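You operate a simulated robot arm through the tools that you are given. There is no shell and no other tool. Be economical: measure what you need, move in short steps, check, and stop when the job is done.

The job below is to be done with a simulated robot arm. You get a single attempt, and the scene is never put back.

## Task
Brush and wipe the teal-banded plate, then shut brush and cloth in the small green drawer.
Fine: orange brush for the dust, teal cloth for the smear; the drawer of the small steel table; the plate stays. Where these are worked on the way, their far stop is far enough and under half their travel is too little: small green drawer.

Only the result counts: the job must be done as asked and must still hold three seconds after the hand-in. Knocking over, shifting, dropping, spilling or breaking anything else fails it. Flat cloth is picked up by pressing the open fingertips on it (5 to 10 N) and closing them slowly along it; thin cloth reads only 2 to 8 mm in the jaws.

## Robot
A 5-joint arm with a two-finger parallel gripper on a trunk, on a base that drives. Base frame: it is fixed to the floor where the robot stands at the start and does not move with it; the origin is under the middle of the robot, x ahead of it, y to its left, z up. Lengths are in mm, angles in degrees, forces in N, time in s.
With the tool pointing down near the work surface it reaches from about 580 to 940 mm from the robot's upright axis, wherever it stands. Its first joint turns from -149.0 to 149.0 degrees. Places, roughly: inside of the small green drawer [700, 200, 700]; small green drawer [600, 200, 700]; teal cloth (7x5x4 cm) [800, 100, 800]. Payload 1.57 kg.
The tool frame sits at the grasp point between the pads (the TCP): z along the fingers, y along the line on which they close. The tips reach 30 mm beyond it. The gripper opens to 110 mm. The fingers are 24 mm wide and 12 mm thick; the gripper's body (48 by 112 mm) begins 78 mm behind the TCP.
Orientation is told as [roll, pitch, yaw] about the base's x, y, z axes, in that order, counted from this pose: with the fingers straight down and closing along the base's y, the tool's x points along the base's -x, its y along +y and its z along -z.

## Interface
- The arm moves only by the tool step_arm. Its argument "increments" is a list of rows, each an object (a shift or turn left out is 0, a gripper value left out holds the last) with "xyz": the shift along the base's x, y, z in units of 40 mm (1.0 is 40 mm), a list of three; "angular": the turn, a rotation vector about the base's x, y, z in units of 4 degrees (1.0 is 4 degrees), a list of three; "gripper": the finger opening in mm, from 0 to 110. In form: [{"xyz": [tx, ty, tz], "angular": [rx, ry, rz], "gripper": gripper}, ...]. A call has 1 to 10 rows; each row shifts and turns the commanded pose from where the row before left it. A call with a number of a shift or a turn outside -1 to 1 is refused whole. Each row takes 0.2 s and may step no farther than 50 mm and 8.6 degrees from the row before; otherwise, or with a gripper value out of range, the whole call is refused. A pose out of reach is approached as far as the arm can. The call stops where the force on the tool passes 50 N (or 10 N more than at its start, if that is more) or the arm is blocked; 0.2 s more then pass. Each finger travels about 72 mm/s and halts on what it meets, pressing with about 25 N; the grip force reading is that of the motor and also rises with nothing between the fingers. The clock runs only during rows and for 0.2 s after the last one: add rows that do not move to give the fingers time. It gives the time, the measured TCP pose, the force on the tool (base axes), the opening and the grip force at its end, in the units of the frame above (readings bear some noise), with the torque about the TCP (base axes, N m) and any sound that the robot's microphone picked up.
- Cameras (640 x 400 px; columns grow to the right, rows downward): "scene" is now at [23.9, 189.6, 1737.7]; the picture's right is [-0.14, -0.99, 0.00], its down [-0.80, 0.11, -0.59] and it looks along [0.59, -0.08, -0.80] (base axes); focal length 249 px, centre (320, 200). "wrist" rides on the gripper at [70, 16, -141] in the tool frame; the picture's right is [-0.23, 0.97, 0.00], its down [-0.85, -0.20, -0.48] and it looks along [-0.47, -0.11, 0.88] (tool axes); focal length 222 px, centre (320, 200).
- capture(camera): a new picture of that camera. No time passes.
- move_column(by): slides the trunk up (or, below 0, down) by that many mm; the arm and the scene camera ride with it, the base frame stays. It gives what a move gives, with no picture.
- base_move(legs): drives the robot by 1 to 6 legs, each [ahead, turn to the left] in mm and degrees, along the robot's own axes; the way and the turn of a leg run together, so that a leg with both is an arc; at most 1500 mm and 180 degrees a leg. The arm and the cameras ride along, it lands a little off, and it stops where it bumps. It gives what a move gives.
- head_to(pan, tilt): turns the head with the scene camera to pan (to the left, within 155 degrees either way) and tilt (down, from -29 to 69), counted from straight ahead of the robot. It gives what a move gives.
- pixel_to_xyz(camera, pixels): for up to 12 pixels [column, row] of the newest picture of that camera ("zoom" is the newest enlarged one), the place [x, y, z] in the base frame of the surface seen there, good to about 2 mm, but the place of the scene camera against the robot may be out by one fixed shift of up to 25 mm in any direction. No time passes.
- zoom(camera, box): a new picture of the part [left, top, right, bottom] of that camera's present view, enlarged. No time passes.
- sign_off(): hands the job in; it is judged then, once.

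Go step by step. Measure first, check grasps and placings, and put right what went wrong. The budget is 80 turns and 60 pictures, counting those below and the enlarged ones. Unless the task says otherwise, let go and move clear before handing in, and close with one line.

The tools are called after ">>>" as name(argument=value, ...) on one line, values as JSON. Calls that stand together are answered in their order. step_arm: Moves the arm, as the interface text tells. Its arguments: {"type":"object","properties":{"increments":{"type":"array"}},"required":["increments"]} The other tools are called the same way: move_column (by) slides the trunk up or down; base_move (legs) drives the base; head_to (pan, tilt) turns the head that bears the scene camera; capture (camera) takes a picture; pixel_to_xyz (camera, pixels) gives the place of the surface under pixels of a picture; zoom (camera, box) takes an enlarged picture of a part of a camera's view; sign_off () hands the job in.

At the start:

```text
time: 0.0
position: [660.9, 69.8, 1038.5]
tool_rot: [0.0, -0.2, -0.3]
ft_force: [-0.1, 0.8, -0.3]
wrist_torque: [-0.03, 0.01, -0.03]
finger_gap: 110.1
grip_force: 0.0
trunk travel left (down, up): [-772.0, 198.0]
robot x, y, heading: [5.7, 41.5, 0.2]
head pan, tilt: [-8.2, 53.6]
```

scene: 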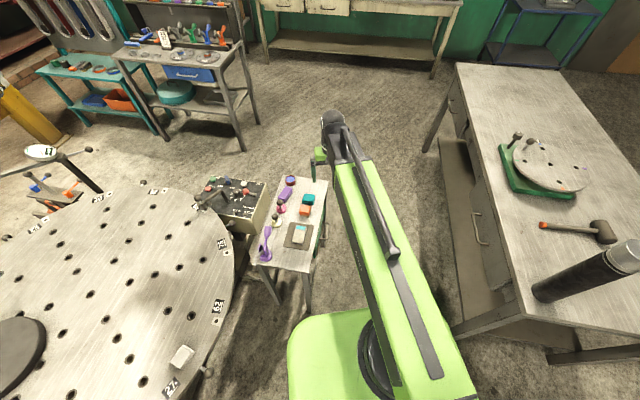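
wrist: 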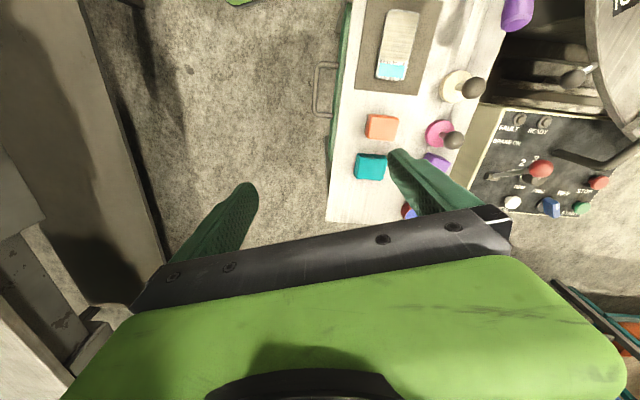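

The scene picture shows the small steel table around (295,225), with plate, orange and teal items, and a drawer handle on its right side (wrist pixel 322,90). I'll enlarge both views.

>>> zoom(camera="scene", box=[240, 165, 340, 285])

>>> zoom(camera="wrist", box=[300, 0, 540, 230])

>>> pixel_to_xyz(camera="wrist", pixels=[[381, 127], [371, 166], [391, 72], [402, 25], [362, 85], [318, 90], [336, 215], [352, 10], [340, 75], [400, 160], [330, 140], [425, 70]])

```text
3.33 times, centred on (290, 225) of scene
```

zoom: 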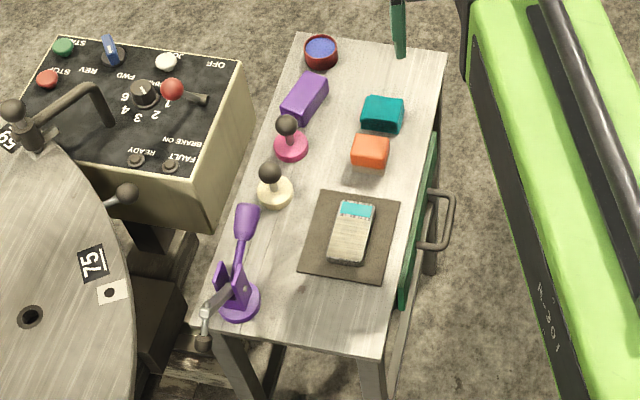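

```text
1.74 times, centred on (420, 115) of wrist
```

zoom: 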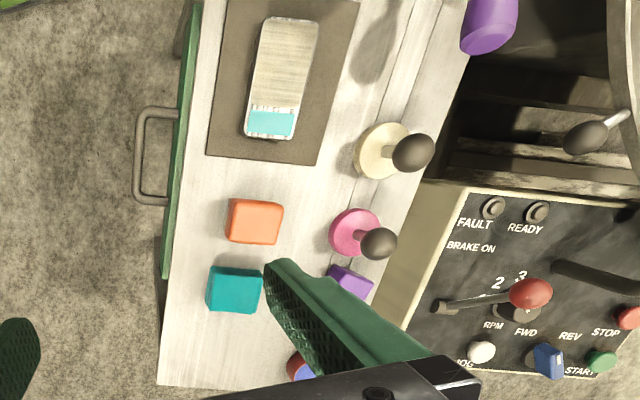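

```text
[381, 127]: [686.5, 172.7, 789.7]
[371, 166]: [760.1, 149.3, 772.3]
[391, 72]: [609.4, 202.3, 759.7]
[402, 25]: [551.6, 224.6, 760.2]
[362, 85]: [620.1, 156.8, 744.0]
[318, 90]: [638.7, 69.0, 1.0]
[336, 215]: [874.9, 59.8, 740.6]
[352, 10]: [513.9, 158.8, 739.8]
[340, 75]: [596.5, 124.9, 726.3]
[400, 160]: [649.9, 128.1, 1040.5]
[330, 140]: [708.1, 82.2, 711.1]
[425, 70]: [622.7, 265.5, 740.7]
```

The plate (steel block with a teal band) lies on a dark mat near (609,202,760), the orange block near (686,173) and the teal one near (760,149). I'll enlarge each for detail and measure the drawer.

>>> zoom(camera="wrist", box=[350, 0, 450, 95])

>>> zoom(camera="wrist", box=[305, 50, 405, 190])

>>> pixel_to_xyz(camera="zoom", pixels=[[100, 100], [100, 180], [65, 100], [190, 60]])

```text
4.21 times, centred on (400, 48) of wrist
```

zoom: 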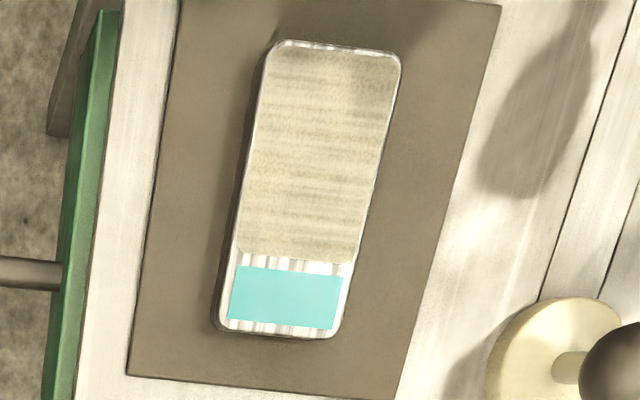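

```text
2.86 times, centred on (355, 120) of wrist
```

zoom: 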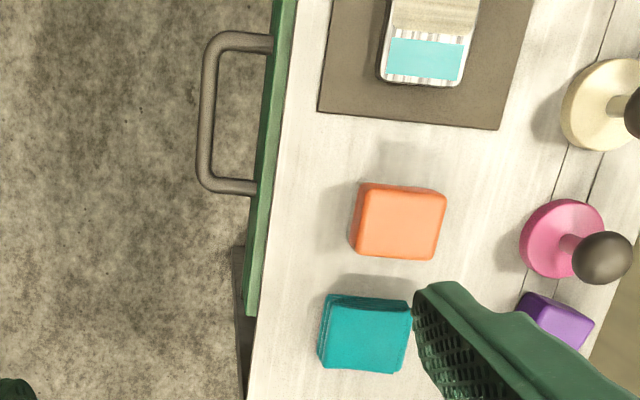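

```text
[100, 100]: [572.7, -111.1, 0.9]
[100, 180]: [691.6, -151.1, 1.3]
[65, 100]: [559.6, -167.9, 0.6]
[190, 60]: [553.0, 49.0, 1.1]
```

The second zoom shows the handle bar at zoom (206,110) and the orange and teal blocks clearly; I'll measure them.

>>> pixel_to_xyz(camera="zoom", pixels=[[206, 80], [205, 150], [245, 43], [232, 186], [281, 60], [250, 305], [365, 190], [440, 200], [358, 245], [430, 255], [330, 305], [408, 310]])

>>> pixel_to_xyz(camera="wrist", pixels=[[366, 14], [407, 14], [385, 78], [403, 78], [412, 11], [384, 70], [405, 70], [389, 75], [356, 177], [389, 180], [354, 153], [389, 155]])

```text
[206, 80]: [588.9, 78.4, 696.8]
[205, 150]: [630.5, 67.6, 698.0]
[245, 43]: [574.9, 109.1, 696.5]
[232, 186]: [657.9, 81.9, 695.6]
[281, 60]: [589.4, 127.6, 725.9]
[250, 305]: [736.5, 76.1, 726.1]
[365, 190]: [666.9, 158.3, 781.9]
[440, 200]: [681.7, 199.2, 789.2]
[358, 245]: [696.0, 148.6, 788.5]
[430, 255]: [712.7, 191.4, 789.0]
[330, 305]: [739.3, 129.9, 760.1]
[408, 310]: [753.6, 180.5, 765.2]
```

```text
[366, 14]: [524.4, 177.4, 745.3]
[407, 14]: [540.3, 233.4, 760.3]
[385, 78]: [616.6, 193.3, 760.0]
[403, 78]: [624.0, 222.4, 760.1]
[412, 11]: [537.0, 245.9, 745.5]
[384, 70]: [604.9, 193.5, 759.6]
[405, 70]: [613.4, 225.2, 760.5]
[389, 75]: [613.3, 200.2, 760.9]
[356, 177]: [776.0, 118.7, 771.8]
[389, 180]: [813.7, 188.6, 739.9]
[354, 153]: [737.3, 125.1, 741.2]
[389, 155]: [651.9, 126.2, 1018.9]
```

Measured: table top z≈740, drawer front runs at about -19° (outward normal ≈(-0.33,-0.94)), handle bar near (612,73,697). Opening would bring the handle too close to the axis, so I want to back up ~100 mm; first look behind.

>>> head_to(pan=155, tilt=50)

>>> capture(camera="scene")

```text
time: 2.5
position: [661.3, 69.6, 1038.5]
tool_rot: [0.0, -0.1, -0.2]
ft_force: [-0.2, 0.4, 0.4]
wrist_torque: [-0.02, 0.02, -0.01]
finger_gap: 110.0
grip_force: 0.1
trunk travel left (down, up): [-772.0, 198.0]
robot x, y, heading: [4.1, 34.2, -0.1]
head pan, tilt: [154.7, 50.0]
```

```text
53 pictures are left
```

scene: 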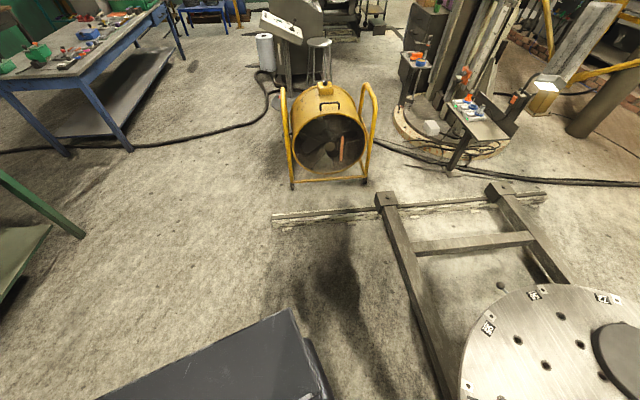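

Behind is free floor for a good way (beam at (300,215) is far off). I'll check that distance and back up 100 mm.

>>> pixel_to_xyz(camera="scene", pixels=[[285, 215], [385, 200], [430, 350], [295, 320]])

>>> base_move(legs=[[-100, 0]])

>>> head_to(pan=10, tilt=53)

>>> capture(camera="scene")

>>> capture(camera="wrist")

```text
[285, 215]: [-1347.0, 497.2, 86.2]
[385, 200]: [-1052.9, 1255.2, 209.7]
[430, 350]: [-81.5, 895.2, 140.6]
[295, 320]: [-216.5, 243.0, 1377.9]
```

```text
time: 3.6
position: [557.5, 68.9, 1039.5]
tool_rot: [0.0, -0.2, -0.3]
ft_force: [-0.2, 0.5, 0.1]
wrist_torque: [0.02, -0.04, -0.01]
finger_gap: 110.0
grip_force: 0.0
trunk travel left (down, up): [-772.0, 198.0]
robot x, y, heading: [-97.2, 38.4, -0.0]
head pan, tilt: [154.7, 50.0]
```

```text
time: 5.9
position: [559.0, 70.6, 1037.6]
tool_rot: [0.0, -0.1, -0.3]
ft_force: [-0.2, 0.2, 0.3]
wrist_torque: [-0.02, 0.0, 0.02]
finger_gap: 110.0
grip_force: 0.1
trunk travel left (down, up): [-772.0, 198.0]
robot x, y, heading: [-99.2, 38.2, -0.0]
head pan, tilt: [10.0, 53.0]
```

```text
52 pictures are left
```

scene: 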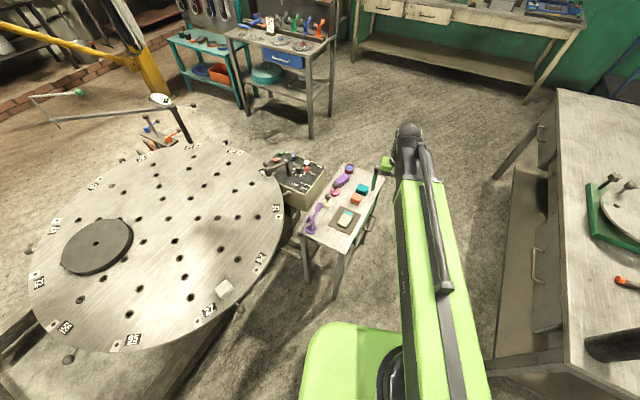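

```text
51 pictures are left
```

wrist: 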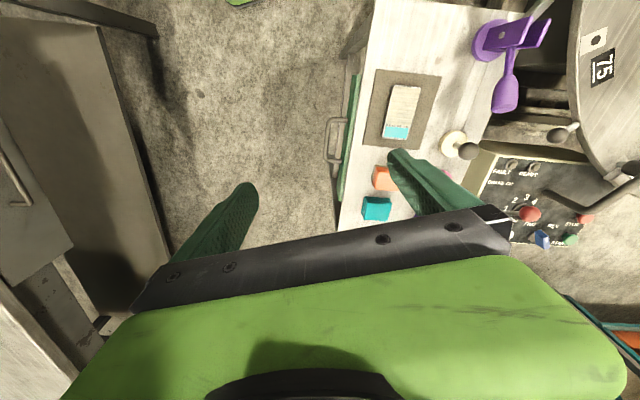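

Base backed up to x≈-98; the handle is at wrist (333,140). Next, go above the handle at z≈820 with yaw -19° and a 30 mm opening.

>>> step_arm(increments=[{"xyz": [0.215, 0.015, -0.91], "angular": [0, 0, -0.795], "gripper": 30}, {"xyz": [0.215, 0.015, -0.91], "angular": [0, 0, -0.795]}, {"xyz": [0.215, 0.015, -0.91], "angular": [0, 0, -0.795]}, {"xyz": [0.215, 0.015, -0.91], "angular": [0, 0, -0.795]}, {"xyz": [0.215, 0.015, -0.91], "angular": [0, 0, -0.795]}, {"xyz": [0.215, 0.015, -0.91], "angular": [0, 0, -0.795]}, {}])

>>> capture(camera="wrist")

```text
time: 7.5
position: [609.3, 71.5, 1037.0]
tool_rot: [-0.1, -0.1, -19.4]
ft_force: [-0.4, 0.2, -0.8]
wrist_torque: [0.0, 0.05, 0.01]
finger_gap: 30.1
grip_force: 0.1
out of reach, approached as far as the arm can: row 1, 2, 3, 4, 5, 6
trunk travel left (down, up): [-772.0, 198.0]
robot x, y, heading: [-99.8, 38.7, 0.1]
head pan, tilt: [10.0, 53.0]
```

```text
50 pictures are left
```

wrist: 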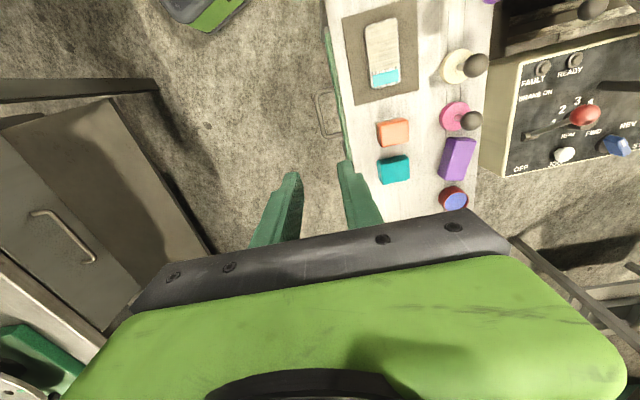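

The arm could not go lower by itself (z stays 1037), so I'll lower the trunk by 217 mm.

>>> move_column(by=-217)

>>> capture(camera="wrist")

```text
time: 9.8
position: [609.5, 73.3, 822.0]
tool_rot: [0.1, -0.2, -19.4]
ft_force: [-0.3, -0.8, -0.6]
wrist_torque: [0.01, -0.01, -0.02]
finger_gap: 30.0
grip_force: 0.1
trunk travel left (down, up): [-555.0, 415.0]
robot x, y, heading: [-97.3, 39.1, -0.2]
head pan, tilt: [10.0, 53.0]
```

```text
49 pictures are left
```

wrist: 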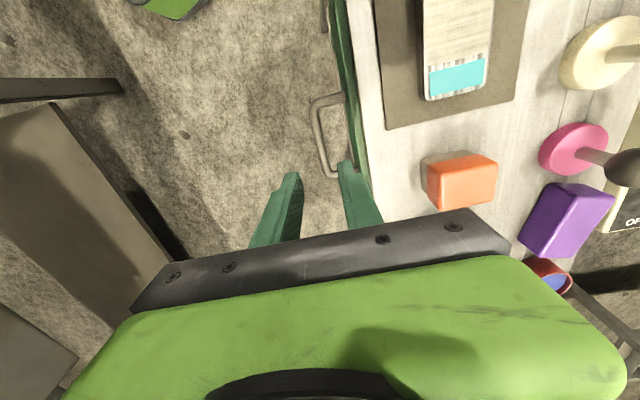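

Now closer: handle bar at (316,130), corner (330,172), front edge (350,110). Measure handle, brush and plate.

>>> pixel_to_xyz(camera="wrist", pixels=[[316, 120], [318, 140], [335, 98], [331, 172], [352, 110], [345, 80], [440, 160], [490, 160], [495, 180], [430, 190], [428, 90], [485, 88]])

```text
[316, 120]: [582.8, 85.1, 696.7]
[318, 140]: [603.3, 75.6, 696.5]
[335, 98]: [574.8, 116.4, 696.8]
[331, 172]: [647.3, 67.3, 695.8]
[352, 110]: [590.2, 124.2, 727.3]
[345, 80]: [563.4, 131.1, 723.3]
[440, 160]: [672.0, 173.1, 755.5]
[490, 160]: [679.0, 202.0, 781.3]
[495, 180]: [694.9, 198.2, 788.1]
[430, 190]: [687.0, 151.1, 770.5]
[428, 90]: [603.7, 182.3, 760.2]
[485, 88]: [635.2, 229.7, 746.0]
```

The bar passes under the TCP (610,73) within a few mm. Lower the trunk 110 mm to straddle the bar.

>>> move_column(by=-110)

>>> capture(camera="wrist")

```text
time: 11.3
position: [609.7, 72.4, 711.8]
tool_rot: [0.1, -0.2, -19.4]
ft_force: [-0.2, 0.5, -1.2]
wrist_torque: [-0.05, -0.02, -0.01]
finger_gap: 30.0
grip_force: 0.1
trunk travel left (down, up): [-445.0, 525.0]
robot x, y, heading: [-95.5, 39.0, -0.1]
head pan, tilt: [10.0, 53.0]
```

```text
48 pictures are left
```

wrist: 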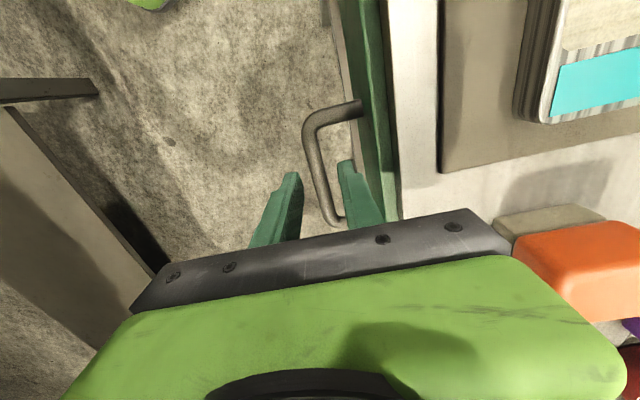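

One finger is inside the handle loop, the other outside. Close and pull gently 60 mm along the outward normal.

>>> step_arm(increments=[{"gripper": 0}, {}, {"xyz": [-0.083, -0.236, 0]}, {"xyz": [-0.083, -0.236, 0]}, {"xyz": [-0.165, -0.472, 0]}, {"xyz": [-0.165, -0.472, 0]}])

```text
time: 12.7
position: [590.5, 14.7, 712.0]
tool_rot: [0.0, -0.1, -19.3]
ft_force: [10.1, -4.0, 6.8]
wrist_torque: [0.0, 0.16, 0.67]
finger_gap: 12.4
grip_force: 30.0
trunk travel left (down, up): [-445.0, 525.0]
robot x, y, heading: [-95.4, 37.9, 0.2]
head pan, tilt: [10.0, 53.0]
```

The drawer follows (bar 12.4 mm in jaws, 10 N sideways). Continue pulling with a slightly corrected direction.

>>> step_arm(increments=[{"xyz": [-0.09, -0.48, 0]}, {"xyz": [-0.15, -0.48, 0]}, {"xyz": [-0.15, -0.48, 0]}, {"xyz": [-0.15, -0.48, 0]}])

>>> capture(camera="wrist")

```text
time: 13.7
position: [568.7, -50.5, 712.0]
tool_rot: [1.2, 0.2, -18.8]
ft_force: [2.1, 8.2, 5.2]
wrist_torque: [0.38, 0.32, 0.75]
finger_gap: 12.3
grip_force: 28.9
trunk travel left (down, up): [-445.0, 525.0]
robot x, y, heading: [-96.5, 38.7, 0.0]
head pan, tilt: [10.0, 53.0]
stopped in row 4: the force on the tool passed its limit at 55 N (the readings are from after the stop); the commanded pose is now the measured one
```

```text
47 pictures are left
```

wrist: 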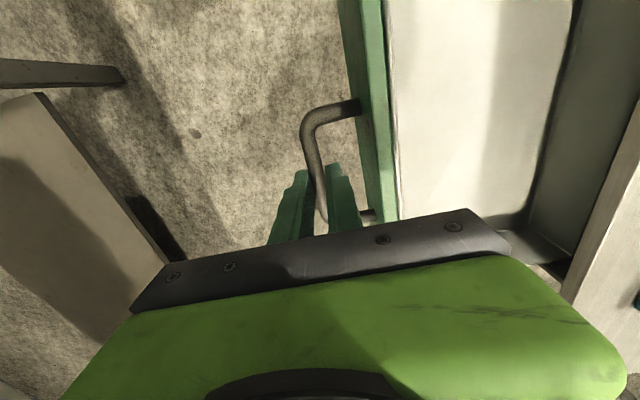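

The drawer reached its stop at about 130 mm of travel and its inside is visible. Release and raise the trunk.

>>> step_arm(increments=[{"gripper": 32}, {}, {}])

>>> move_column(by=230)

>>> capture(camera="wrist")

```text
time: 14.5
position: [569.8, -52.2, 711.2]
tool_rot: [1.0, 0.0, -18.9]
ft_force: [0.2, -0.6, 0.0]
wrist_torque: [0.0, 0.0, 0.0]
finger_gap: 31.8
grip_force: 0.1
trunk travel left (down, up): [-445.0, 525.0]
robot x, y, heading: [-95.4, 38.9, -0.0]
head pan, tilt: [10.0, 53.0]
```

```text
time: 16.9
position: [570.5, -51.5, 941.7]
tool_rot: [0.9, 0.0, -18.9]
ft_force: [0.2, 0.5, -0.1]
wrist_torque: [0.02, 0.04, 0.02]
finger_gap: 32.1
grip_force: 0.0
trunk travel left (down, up): [-675.0, 295.0]
robot x, y, heading: [-96.3, 39.1, -0.0]
head pan, tilt: [10.0, 53.0]
```

```text
46 pictures are left
```

wrist: 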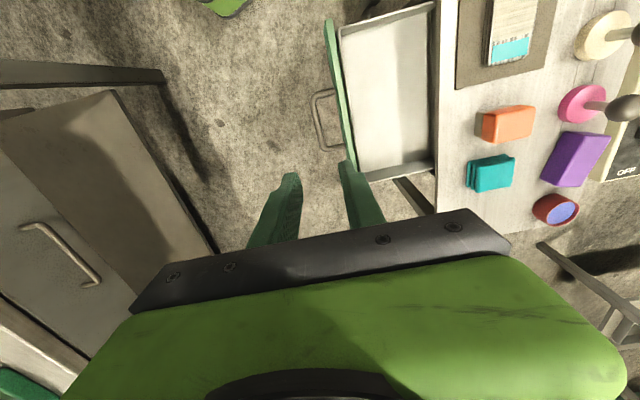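

>>> pixel_to_xyz(camera="wrist", pixels=[[345, 45], [365, 165], [425, 150], [425, 25], [390, 100], [435, 80], [432, 165], [335, 60], [360, 100], [420, 60]])

>>> zoom(camera="wrist", box=[440, 0, 640, 230])

>>> pixel_to_xyz(camera="zoom", pixels=[[150, 200], [180, 290], [140, 100]])

```text
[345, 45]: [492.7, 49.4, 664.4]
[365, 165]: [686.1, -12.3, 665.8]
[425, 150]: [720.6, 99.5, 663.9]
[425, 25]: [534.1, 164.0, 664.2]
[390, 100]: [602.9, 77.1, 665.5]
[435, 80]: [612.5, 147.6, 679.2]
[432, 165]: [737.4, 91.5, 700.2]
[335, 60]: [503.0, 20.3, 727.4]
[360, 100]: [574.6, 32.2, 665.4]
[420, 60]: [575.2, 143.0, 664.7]
```

```text
1.74 times, centred on (540, 115) of wrist
```

zoom: 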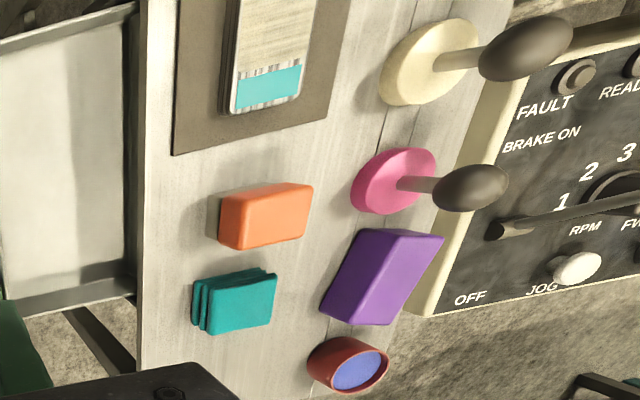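

```text
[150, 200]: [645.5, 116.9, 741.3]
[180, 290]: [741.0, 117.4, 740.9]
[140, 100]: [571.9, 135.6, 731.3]
```

Drawer floor is at z≈665, walls ≈700; its open bay runs about from (500,50) to (720,100). Now a close-up of brush and cloth for their orientation.

>>> zoom(camera="wrist", box=[455, 90, 555, 200])

>>> zoom(camera="scene", box=[310, 160, 400, 250])

>>> pixel_to_xyz(camera="wrist", pixels=[[487, 112], [529, 108], [533, 127], [490, 140], [475, 133], [475, 160], [512, 157], [514, 176], [479, 187], [468, 160], [510, 120], [495, 172]])

```text
3.64 times, centred on (505, 145) of wrist
```

zoom: 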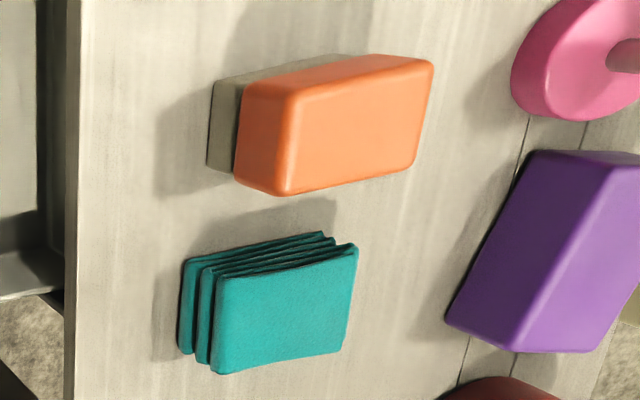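

```text
4.44 times, centred on (355, 205) of scene
```

zoom: 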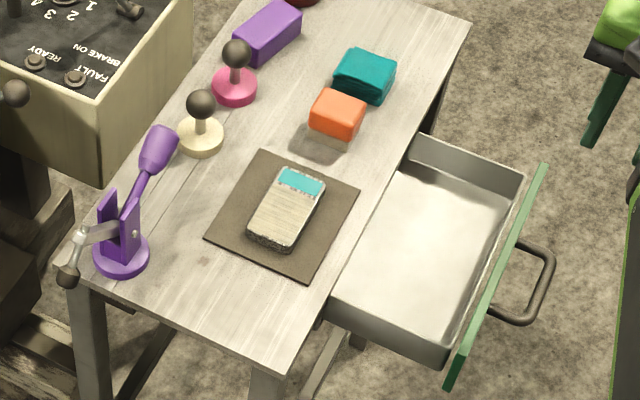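

```text
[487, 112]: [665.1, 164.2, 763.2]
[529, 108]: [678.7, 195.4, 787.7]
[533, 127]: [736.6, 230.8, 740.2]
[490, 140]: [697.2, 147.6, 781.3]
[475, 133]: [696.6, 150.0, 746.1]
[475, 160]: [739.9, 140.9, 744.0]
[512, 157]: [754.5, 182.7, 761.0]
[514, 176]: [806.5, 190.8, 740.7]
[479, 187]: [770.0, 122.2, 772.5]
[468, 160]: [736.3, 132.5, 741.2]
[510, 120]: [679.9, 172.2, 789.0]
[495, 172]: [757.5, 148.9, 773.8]
```

The brush is an orange head (top ≈789) on beige bristles; the cloth is a folded pad (top ≈773). I'll measure their top corners and the plate's.

>>> pixel_to_xyz(camera="wrist", pixels=[[499.5, 117.5], [533.5, 109.5], [530, 134], [495.5, 140.5], [478.5, 169], [513.5, 160.5], [510, 184], [478.5, 190.5], [490, 62], [527, 57], [500, 10]])

```text
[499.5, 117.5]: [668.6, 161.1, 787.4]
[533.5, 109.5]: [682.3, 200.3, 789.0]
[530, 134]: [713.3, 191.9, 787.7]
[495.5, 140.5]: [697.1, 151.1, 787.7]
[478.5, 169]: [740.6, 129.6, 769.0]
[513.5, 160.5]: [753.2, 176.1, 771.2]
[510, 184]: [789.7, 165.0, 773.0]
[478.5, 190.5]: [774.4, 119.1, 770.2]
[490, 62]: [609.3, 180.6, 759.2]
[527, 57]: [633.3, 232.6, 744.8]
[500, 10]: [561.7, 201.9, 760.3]
```

Brush centre ≈(690,176), long side along the normal; cloth centre ≈(765,147). Now the plate corners via the scene zoom, plus brush/cloth tops to calibrate the scene shift.

>>> zoom(camera="scene", box=[325, 180, 375, 225])

>>> pixel_to_xyz(camera="scene", pixels=[[345, 199], [357, 201.5], [349.5, 214.5], [340, 212], [347, 206], [356, 185], [362, 174]])

```text
8.89 times, centred on (350, 202) of scene
```

zoom: 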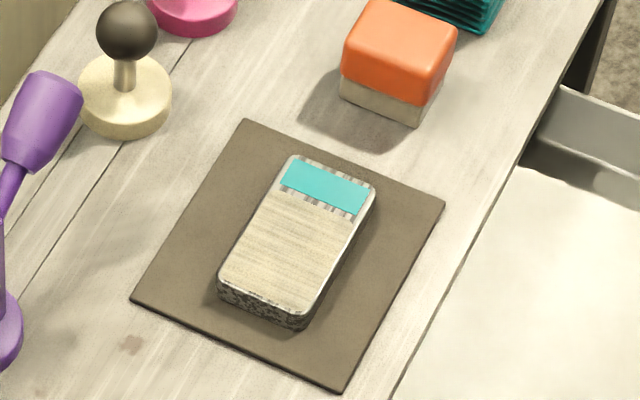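

```text
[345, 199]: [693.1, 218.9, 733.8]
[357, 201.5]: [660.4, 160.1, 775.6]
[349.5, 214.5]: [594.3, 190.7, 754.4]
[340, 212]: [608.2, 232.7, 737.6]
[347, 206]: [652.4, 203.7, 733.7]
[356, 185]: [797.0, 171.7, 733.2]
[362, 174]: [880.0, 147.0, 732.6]
```

Those scene pixels belonged to an older capture; I'll query the new zoom instead.

>>> pixel_to_xyz(camera="zoom", pixels=[[296, 161], [370, 190], [302, 306], [226, 278], [298, 235], [280, 185], [360, 212], [360, 15], [450, 42], [418, 95], [350, 65], [244, 120]])

```text
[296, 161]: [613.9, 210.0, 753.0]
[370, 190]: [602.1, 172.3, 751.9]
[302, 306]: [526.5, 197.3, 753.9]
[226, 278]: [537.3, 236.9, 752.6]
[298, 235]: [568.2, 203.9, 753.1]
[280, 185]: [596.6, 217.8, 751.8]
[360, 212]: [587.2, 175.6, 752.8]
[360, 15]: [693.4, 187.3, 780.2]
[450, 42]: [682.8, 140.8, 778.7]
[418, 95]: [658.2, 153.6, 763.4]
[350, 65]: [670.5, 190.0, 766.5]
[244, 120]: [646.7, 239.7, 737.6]
```

With a scene shift of about (9,10,7), the plate centre is ≈(579,214), ~88×43 mm, long axis along u=(0.944,-0.33). Next: go above the brush with the jaws open along the normal.

>>> step_arm(increments=[{"xyz": [0.5, 0.948, 0], "angular": [-0.11, 0, -0.05], "gripper": 84}, {"xyz": [0.5, 0.948, 0], "angular": [-0.11, 0, -0.05]}, {"xyz": [0.5, 0.948, 0]}, {"xyz": [0.5, 0.948, 0]}, {"xyz": [0.5, 0.948, 0]}, {"xyz": [0.5, 0.948, 0]}, {}])

>>> capture(camera="wrist")

```text
time: 18.5
position: [690.6, 175.9, 941.0]
tool_rot: [0.3, -0.3, -19.5]
ft_force: [-0.2, -0.6, 0.6]
wrist_torque: [-0.01, 0.01, -0.01]
finger_gap: 83.9
grip_force: 0.1
trunk travel left (down, up): [-675.0, 295.0]
robot x, y, heading: [-96.8, 40.0, 0.2]
head pan, tilt: [10.0, 53.0]
```

```text
41 pictures are left
```

wrist: 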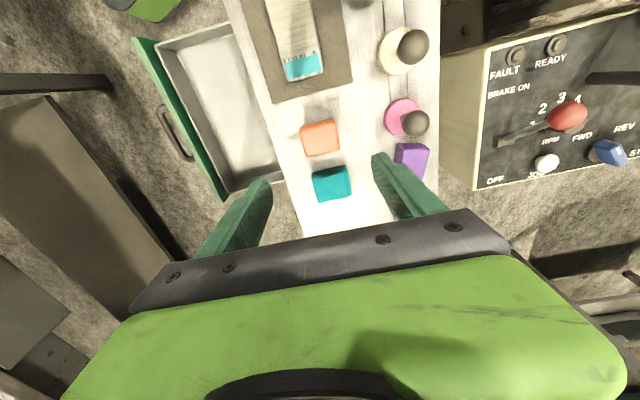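

TCP is above the brush. Re-check brush corners and knob heights for finger clearance.

>>> pixel_to_xyz(camera="wrist", pixels=[[303, 128], [334, 123], [338, 148], [307, 154], [320, 138], [415, 122], [390, 115], [392, 110], [413, 47], [284, 56], [321, 50], [300, 78]])

```text
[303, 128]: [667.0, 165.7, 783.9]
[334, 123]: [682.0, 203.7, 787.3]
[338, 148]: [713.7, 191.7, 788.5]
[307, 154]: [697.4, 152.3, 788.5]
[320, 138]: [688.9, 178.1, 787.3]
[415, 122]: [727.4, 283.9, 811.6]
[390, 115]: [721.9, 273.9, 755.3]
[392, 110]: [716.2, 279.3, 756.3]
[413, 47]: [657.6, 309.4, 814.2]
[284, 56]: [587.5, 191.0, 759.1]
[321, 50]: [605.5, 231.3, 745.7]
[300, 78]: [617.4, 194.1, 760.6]
```

Brush centre ≈(690,177); knobs (tops ≈815) clear. Lower the trunk 146 mm so the tips reach z≈765 beside the orange head, and close.

>>> move_column(by=-146)

>>> step_arm(increments=[{"gripper": 60}, {"gripper": 40}, {"gripper": 30}, {"gripper": 30}, {}])

>>> capture(camera="wrist")

```text
time: 20.3
position: [690.7, 174.2, 794.8]
tool_rot: [0.3, -0.4, -19.3]
ft_force: [-0.3, -0.5, 0.9]
wrist_torque: [-0.01, 0.0, 0.01]
finger_gap: 84.1
grip_force: 0.1
trunk travel left (down, up): [-529.0, 441.0]
robot x, y, heading: [-103.3, 39.4, -0.2]
head pan, tilt: [10.0, 53.0]
```

```text
time: 21.5
position: [688.5, 174.6, 794.6]
tool_rot: [0.2, -0.3, -19.3]
ft_force: [0.5, 0.4, 0.9]
wrist_torque: [-0.04, 0.01, 0.01]
finger_gap: 49.1
grip_force: 25.1
trunk travel left (down, up): [-529.0, 441.0]
robot x, y, heading: [-97.5, 37.1, 0.0]
head pan, tilt: [10.0, 53.0]
```

```text
40 pictures are left
```

wrist: 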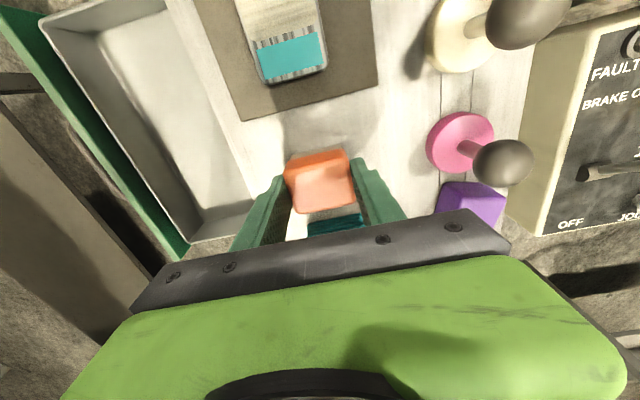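

Brush is held (49 mm). Lift 45 mm, then move over the plate's band end at ≈(606,204).

>>> move_column(by=45)

>>> step_arm(increments=[{"xyz": [-0.69, 0.248, 0]}, {"xyz": [-0.69, 0.248, 0]}, {"xyz": [-0.69, 0.248, 0]}, {}])

>>> capture(camera="wrist")

>>> zoom(camera="scene", box=[310, 160, 410, 240])

```text
time: 22.3
position: [690.5, 175.2, 840.1]
tool_rot: [0.2, -0.3, -19.4]
ft_force: [-0.3, 0.1, 0.5]
wrist_torque: [0.01, 0.0, 0.04]
finger_gap: 30.3
grip_force: 0.0
trunk travel left (down, up): [-574.0, 396.0]
robot x, y, heading: [-97.4, 39.3, -0.3]
head pan, tilt: [10.0, 53.0]
```

```text
time: 23.3
position: [606.9, 205.5, 841.2]
tool_rot: [0.2, -0.3, -19.3]
ft_force: [0.1, 0.1, -1.2]
wrist_torque: [-0.02, 0.02, -0.01]
finger_gap: 29.8
grip_force: 0.0
trunk travel left (down, up): [-574.0, 396.0]
robot x, y, heading: [-96.1, 35.8, -0.1]
head pan, tilt: [10.0, 53.0]
```

```text
39 pictures are left
```

wrist: 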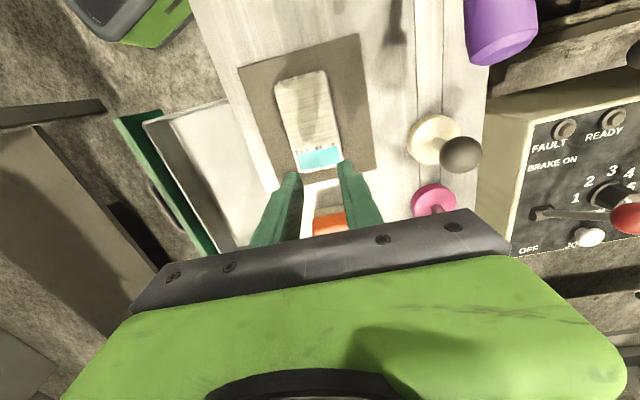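

```text
5.00 times, centred on (360, 200) of scene
```

zoom: 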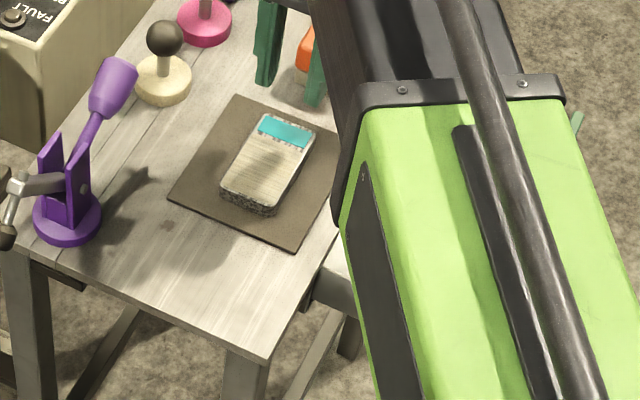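

The jaws read 30 mm: the brush slipped out at lift (still on the table at wrist (330,222)). I held too high; I'll go back above it, check its place, and grip with the TCP at mid-head height.

>>> step_arm(increments=[{"xyz": [0.69, -0.248, 0], "gripper": 84}, {"xyz": [0.69, -0.248, 0]}, {"xyz": [0.69, -0.248, 0]}, {}])

>>> capture(camera="wrist")

>>> pixel_to_xyz(camera="wrist", pixels=[[310, 175], [340, 175], [325, 190], [300, 190], [345, 195], [325, 165]])

```text
time: 24.3
position: [688.8, 176.5, 840.0]
tool_rot: [0.2, -0.3, -19.3]
ft_force: [0.8, -0.9, -0.3]
wrist_torque: [-0.01, -0.02, 0.03]
finger_gap: 83.9
grip_force: 0.1
trunk travel left (down, up): [-574.0, 396.0]
robot x, y, heading: [-94.2, 39.6, 0.3]
head pan, tilt: [10.0, 53.0]
```

```text
37 pictures are left
```

wrist: 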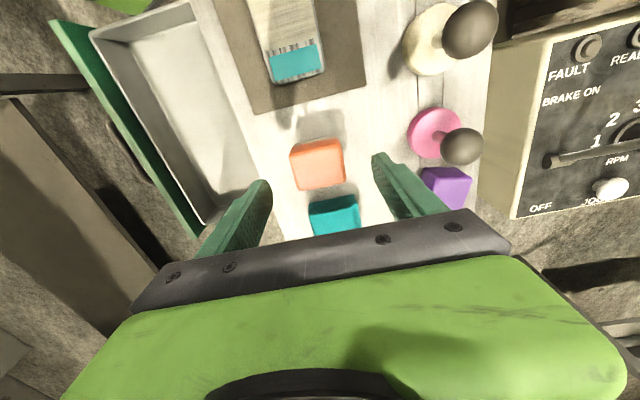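

```text
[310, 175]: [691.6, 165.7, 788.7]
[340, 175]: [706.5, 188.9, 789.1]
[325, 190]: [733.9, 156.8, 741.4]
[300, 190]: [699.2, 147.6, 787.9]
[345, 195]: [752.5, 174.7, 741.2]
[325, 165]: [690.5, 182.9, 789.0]
```

Brush still upright at the same place. Lower 62 mm (TCP ≈778) and close hard.

>>> move_column(by=-62)

>>> step_arm(increments=[{"gripper": 55}, {"gripper": 30}, {"gripper": 15}, {"gripper": 15}, {}])

>>> move_column(by=20)

>>> capture(camera="wrist")

```text
time: 25.4
position: [688.5, 176.6, 778.7]
tool_rot: [0.2, -0.3, -19.3]
ft_force: [-0.5, -0.2, 0.4]
wrist_torque: [0.01, 0.0, -0.04]
finger_gap: 83.8
grip_force: 0.0
trunk travel left (down, up): [-512.0, 458.0]
robot x, y, heading: [-96.8, 39.8, -0.1]
head pan, tilt: [10.0, 53.0]
```

```text
time: 26.6
position: [688.8, 176.8, 777.7]
tool_rot: [0.2, -0.3, -19.3]
ft_force: [-0.2, 0.9, 1.8]
wrist_torque: [-0.06, -0.01, 0.01]
finger_gap: 49.3
grip_force: 25.4
trunk travel left (down, up): [-512.0, 458.0]
robot x, y, heading: [-101.1, 37.5, -0.1]
head pan, tilt: [10.0, 53.0]
```

```text
time: 27.2
position: [689.1, 176.6, 797.9]
tool_rot: [0.2, -0.3, -19.3]
ft_force: [-0.3, 0.0, -0.8]
wrist_torque: [-0.01, 0.0, -0.02]
finger_gap: 49.4
grip_force: 24.5
trunk travel left (down, up): [-532.0, 438.0]
robot x, y, heading: [-101.6, 38.9, 0.2]
head pan, tilt: [10.0, 53.0]
```

```text
36 pictures are left
```

wrist: 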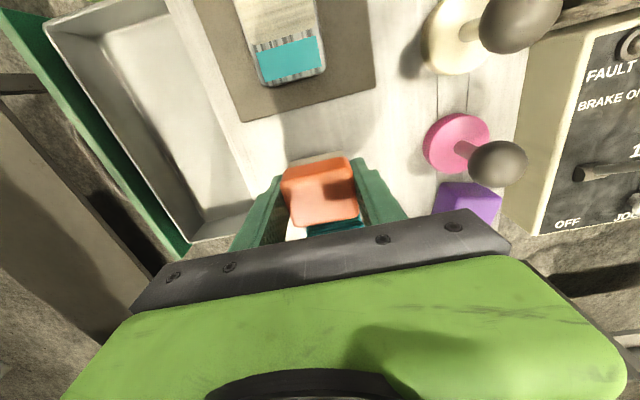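

Brush is lifted with the jaws (49.4 mm, 24.5 N). Raise 25 mm more and move over the plate's band end.

>>> move_column(by=25)

>>> step_arm(increments=[{"xyz": [-0.69, 0.23, 0]}, {"xyz": [-0.69, 0.23, 0]}, {"xyz": [-0.69, 0.23, 0]}, {}])

>>> capture(camera="wrist")

```text
time: 27.9
position: [688.6, 176.0, 822.9]
tool_rot: [0.2, -0.3, -19.4]
ft_force: [-0.3, 0.0, -1.1]
wrist_torque: [0.0, 0.03, 0.0]
finger_gap: 49.5
grip_force: 24.8
trunk travel left (down, up): [-557.0, 413.0]
robot x, y, heading: [-97.7, 36.0, -0.1]
head pan, tilt: [10.0, 53.0]
```

```text
time: 28.9
position: [605.9, 202.5, 823.6]
tool_rot: [0.2, -0.3, -19.4]
ft_force: [0.1, 0.3, -1.8]
wrist_torque: [-0.02, 0.02, 0.02]
finger_gap: 49.5
grip_force: 24.6
trunk travel left (down, up): [-557.0, 413.0]
robot x, y, heading: [-99.4, 38.5, 0.3]
head pan, tilt: [10.0, 53.0]
```

```text
35 pictures are left
```

wrist: 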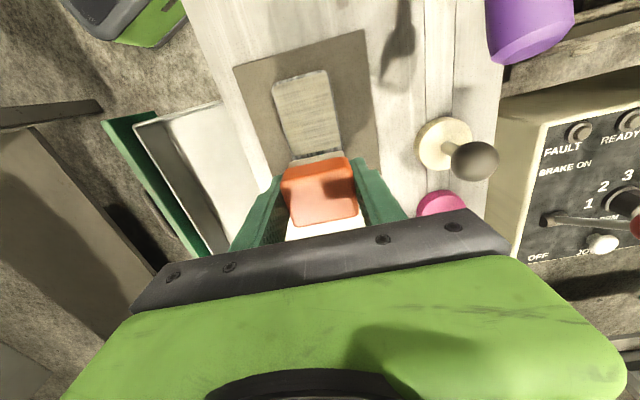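

Brush is above the band end; the plate's far end is at (272,80)-(327,72). Measure its corners and lower 24 mm to near-contact.

>>> pixel_to_xyz(camera="wrist", pixels=[[274, 83], [325, 75], [288, 140], [341, 134], [310, 110]])

>>> move_column(by=-24)

```text
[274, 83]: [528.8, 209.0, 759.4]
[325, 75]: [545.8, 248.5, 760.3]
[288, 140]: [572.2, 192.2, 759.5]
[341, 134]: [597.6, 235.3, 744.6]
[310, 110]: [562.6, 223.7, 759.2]
```

```text
time: 29.6
position: [605.9, 204.2, 798.6]
tool_rot: [0.2, -0.2, -19.3]
ft_force: [-0.4, 0.1, -1.0]
wrist_torque: [0.02, 0.01, -0.02]
finger_gap: 49.4
grip_force: 25.0
trunk travel left (down, up): [-533.0, 437.0]
robot x, y, heading: [-104.5, 34.3, 0.1]
head pan, tilt: [10.0, 53.0]
```

Plate edges confirm the centre line. Lower 3 mm more to touch.

>>> move_column(by=-3)

```text
time: 30.2
position: [606.8, 203.8, 796.3]
tool_rot: [0.2, -0.3, -19.4]
ft_force: [4.3, 1.1, 16.7]
wrist_torque: [-0.08, -0.08, 0.05]
finger_gap: 49.8
grip_force: 24.5
trunk travel left (down, up): [-530.0, 440.0]
robot x, y, heading: [-99.3, 39.0, 0.1]
head pan, tilt: [10.0, 53.0]
```

16.7 N is more than needed; back off 1.5 mm for a light touch.

>>> move_column(by=1.5)

```text
time: 30.7
position: [606.3, 202.8, 798.7]
tool_rot: [0.1, -0.3, -19.3]
ft_force: [-0.4, 0.7, -0.3]
wrist_torque: [0.01, 0.02, -0.01]
finger_gap: 49.3
grip_force: 25.5
trunk travel left (down, up): [-531.0, 439.0]
robot x, y, heading: [-95.0, 37.2, 0.2]
head pan, tilt: [10.0, 53.0]
```

Contact lost by a hair; lower 0.7 mm.

>>> move_column(by=-0.7)

```text
time: 31.2
position: [606.7, 202.6, 797.7]
tool_rot: [0.2, -0.3, -19.3]
ft_force: [0.8, -0.5, 3.9]
wrist_torque: [-0.07, 0.05, -0.01]
finger_gap: 49.4
grip_force: 25.2
trunk travel left (down, up): [-530.0, 440.0]
robot x, y, heading: [-98.9, 42.3, -0.2]
head pan, tilt: [10.0, 53.0]
```

Light contact of 4 N. Sweep 85 mm along the plate toward its far end.

>>> step_arm(increments=[{"xyz": [-0.25, 0.087, 0]}, {"xyz": [-0.25, 0.087, 0]}, {"xyz": [-0.25, 0.087, 0]}, {"xyz": [-0.25, 0.087, 0]}, {"xyz": [-0.25, 0.087, 0]}, {"xyz": [-0.25, 0.087, 0]}, {"xyz": [-0.25, 0.087, 0]}, {"xyz": [-0.25, 0.087, 0]}])

>>> zoom(camera="scene", box=[310, 160, 410, 240])

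```text
time: 33.0
position: [525.1, 231.4, 797.0]
tool_rot: [0.2, -0.3, -19.4]
ft_force: [0.7, 0.3, 3.8]
wrist_torque: [-0.07, -0.01, 0.02]
finger_gap: 49.5
grip_force: 24.9
trunk travel left (down, up): [-530.0, 440.0]
robot x, y, heading: [-95.5, 38.9, -0.2]
head pan, tilt: [10.0, 53.0]
```

```text
5.00 times, centred on (360, 200) of scene
```

zoom: 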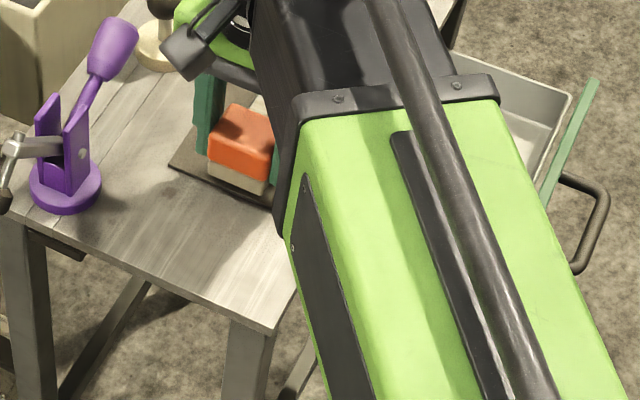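

Contact stayed at about 4 N. Sweep back over the plate, then once more out, ending at the band end again.

>>> step_arm(increments=[{"xyz": [0.42, -0.146, 0]}, {"xyz": [0.42, -0.146, 0]}, {"xyz": [0.42, -0.146, 0]}, {"xyz": [0.42, -0.146, 0]}, {"xyz": [0.42, -0.146, 0]}, {"xyz": [-0.42, 0.146, 0]}, {"xyz": [-0.42, 0.146, 0]}, {"xyz": [-0.42, 0.146, 0]}, {"xyz": [-0.42, 0.146, 0]}, {"xyz": [-0.42, 0.146, 0]}])

>>> move_column(by=40)

>>> step_arm(increments=[{"xyz": [0.6, -0.85, 0]}, {"xyz": [0.6, -0.85, 0]}, {"xyz": [0.2, -0.85, 0]}, {"xyz": [0, -0.85, 0]}, {}])

>>> zoom(camera="wrist", box=[320, 0, 560, 200])

```text
time: 35.2
position: [525.8, 231.8, 797.4]
tool_rot: [0.2, -0.3, -19.5]
ft_force: [-0.2, 0.4, 2.2]
wrist_torque: [-0.07, 0.0, -0.02]
finger_gap: 49.4
grip_force: 24.5
trunk travel left (down, up): [-530.0, 440.0]
robot x, y, heading: [-97.3, 39.2, 0.1]
head pan, tilt: [10.0, 53.0]
```

```text
time: 36.0
position: [526.2, 230.8, 837.7]
tool_rot: [0.2, -0.3, -19.2]
ft_force: [0.0, 0.1, -1.5]
wrist_torque: [0.03, 0.04, -0.02]
finger_gap: 49.4
grip_force: 24.9
trunk travel left (down, up): [-570.0, 400.0]
robot x, y, heading: [-97.3, 34.2, -0.2]
head pan, tilt: [10.0, 53.0]
```

```text
time: 37.2
position: [583.3, 94.7, 836.7]
tool_rot: [0.2, -0.2, -19.3]
ft_force: [-0.4, 0.2, -0.7]
wrist_torque: [0.03, 0.0, -0.02]
finger_gap: 49.5
grip_force: 24.4
trunk travel left (down, up): [-570.0, 400.0]
robot x, y, heading: [-98.0, 34.8, -0.0]
head pan, tilt: [10.0, 53.0]
```

```text
2.00 times, centred on (440, 100) of wrist
```

zoom: 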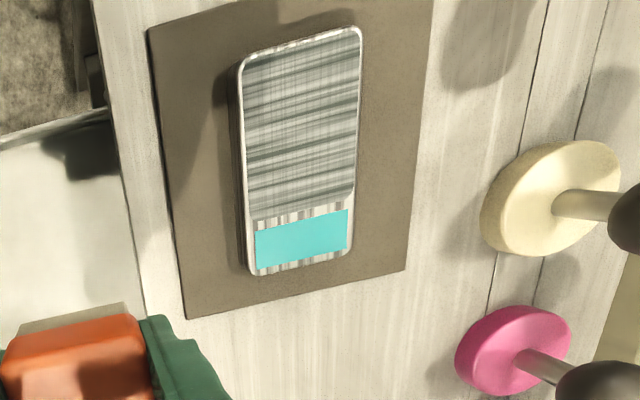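

The tan dust is gone and a gray smear shows on the plate (zoom (300,120)). Enlarge further to verify no dust remains, and check the plate's position.

>>> zoom(camera="wrist", box=[390, 0, 470, 75])

>>> capture(camera="wrist")

>>> pixel_to_xyz(camera="wrist", pixels=[[407, 136], [457, 126], [400, 38], [459, 16], [330, 80], [300, 30], [250, 140], [340, 130]])

```text
5.33 times, centred on (430, 38) of wrist
```

zoom: 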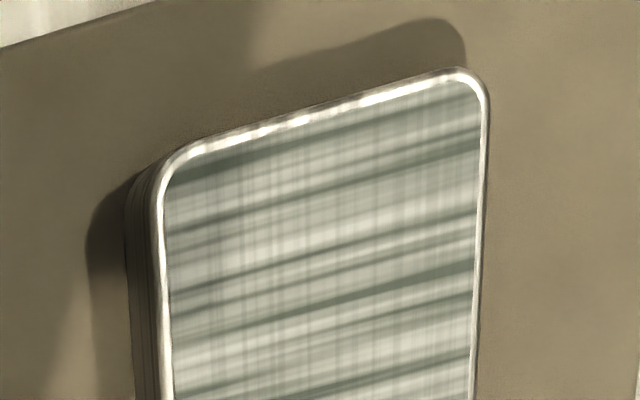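

```text
31 pictures are left
```

wrist: 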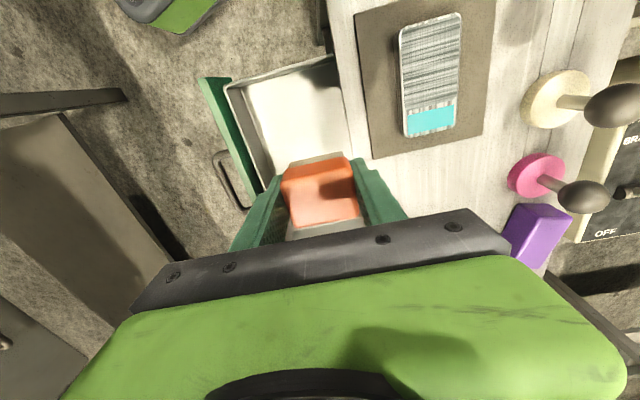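

```text
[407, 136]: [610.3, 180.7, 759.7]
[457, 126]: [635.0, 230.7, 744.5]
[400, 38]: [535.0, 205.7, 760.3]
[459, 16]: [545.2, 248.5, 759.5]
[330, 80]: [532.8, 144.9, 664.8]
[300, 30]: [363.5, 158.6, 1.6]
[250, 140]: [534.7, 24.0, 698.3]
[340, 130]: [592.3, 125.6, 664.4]
```

Plate unmoved and dust-free. Now move over the drawer's near-left part (562,79) and lower to TCP ≈706.

>>> step_arm(increments=[{"xyz": [-0.52, -0.41, 0]}, {}, {}])

>>> move_column(by=-131)

>>> capture(camera="wrist")

```text
time: 38.0
position: [562.0, 78.9, 836.2]
tool_rot: [0.3, -0.2, -19.2]
ft_force: [-0.6, 0.1, -0.7]
wrist_torque: [-0.01, -0.02, -0.04]
finger_gap: 49.6
grip_force: 24.9
trunk travel left (down, up): [-570.0, 400.0]
robot x, y, heading: [-98.5, 37.1, 0.4]
head pan, tilt: [10.0, 53.0]
```

```text
time: 39.6
position: [562.5, 78.3, 706.6]
tool_rot: [0.3, -0.2, -19.3]
ft_force: [1.0, 0.4, -0.7]
wrist_torque: [0.01, 0.0, -0.03]
finger_gap: 49.3
grip_force: 25.1
trunk travel left (down, up): [-439.0, 531.0]
robot x, y, heading: [-98.4, 37.0, -0.1]
head pan, tilt: [10.0, 53.0]
```

```text
30 pictures are left
```

wrist: 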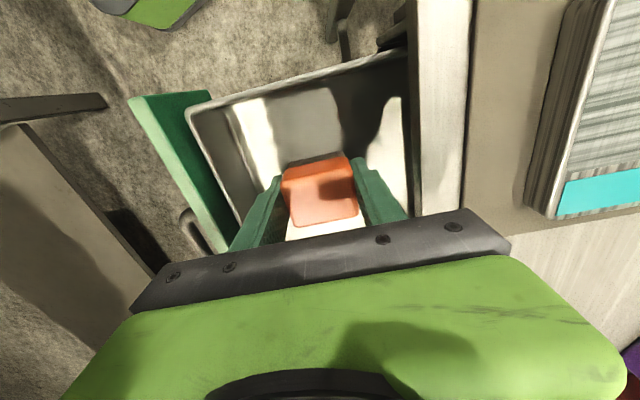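

The brush is inside the drawer a few mm above the floor. Lower until it touches, then open and rise.

>>> move_column(by=-3.5)

>>> step_arm(increments=[{"gripper": 54}, {"gripper": 62}, {"gripper": 66}, {}])

>>> move_column(by=180)

>>> capture(camera="wrist")

```text
time: 40.1
position: [562.4, 80.2, 702.4]
tool_rot: [0.3, -0.2, -19.3]
ft_force: [0.3, -0.1, 0.2]
wrist_torque: [-0.02, -0.01, -0.02]
finger_gap: 49.5
grip_force: 25.3
trunk travel left (down, up): [-436.0, 534.0]
robot x, y, heading: [-97.3, 40.0, -0.0]
head pan, tilt: [10.0, 53.0]
```

```text
time: 41.1
position: [561.8, 78.2, 701.8]
tool_rot: [0.1, -0.3, -19.3]
ft_force: [-0.4, -0.5, -0.6]
wrist_torque: [-0.04, -0.01, 0.0]
finger_gap: 65.9
grip_force: 0.0
trunk travel left (down, up): [-436.0, 534.0]
robot x, y, heading: [-99.8, 38.3, 0.2]
head pan, tilt: [10.0, 53.0]
```

```text
time: 43.1
position: [562.1, 78.2, 883.7]
tool_rot: [0.2, -0.3, -19.4]
ft_force: [-0.3, -0.7, 0.2]
wrist_torque: [0.0, 0.0, -0.03]
finger_gap: 65.9
grip_force: 0.1
trunk travel left (down, up): [-616.0, 354.0]
robot x, y, heading: [-97.8, 36.7, 0.2]
head pan, tilt: [10.0, 53.0]
```

```text
29 pictures are left
```

wrist: 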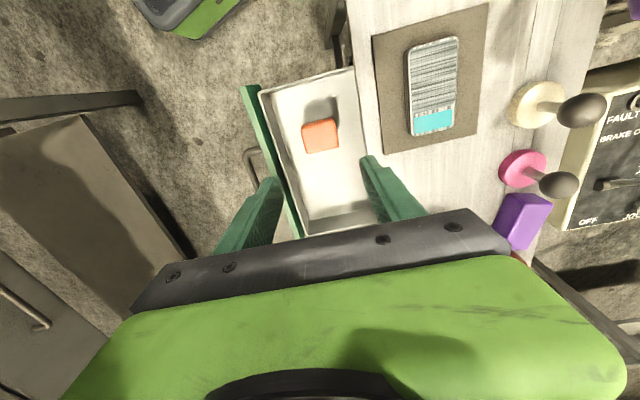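

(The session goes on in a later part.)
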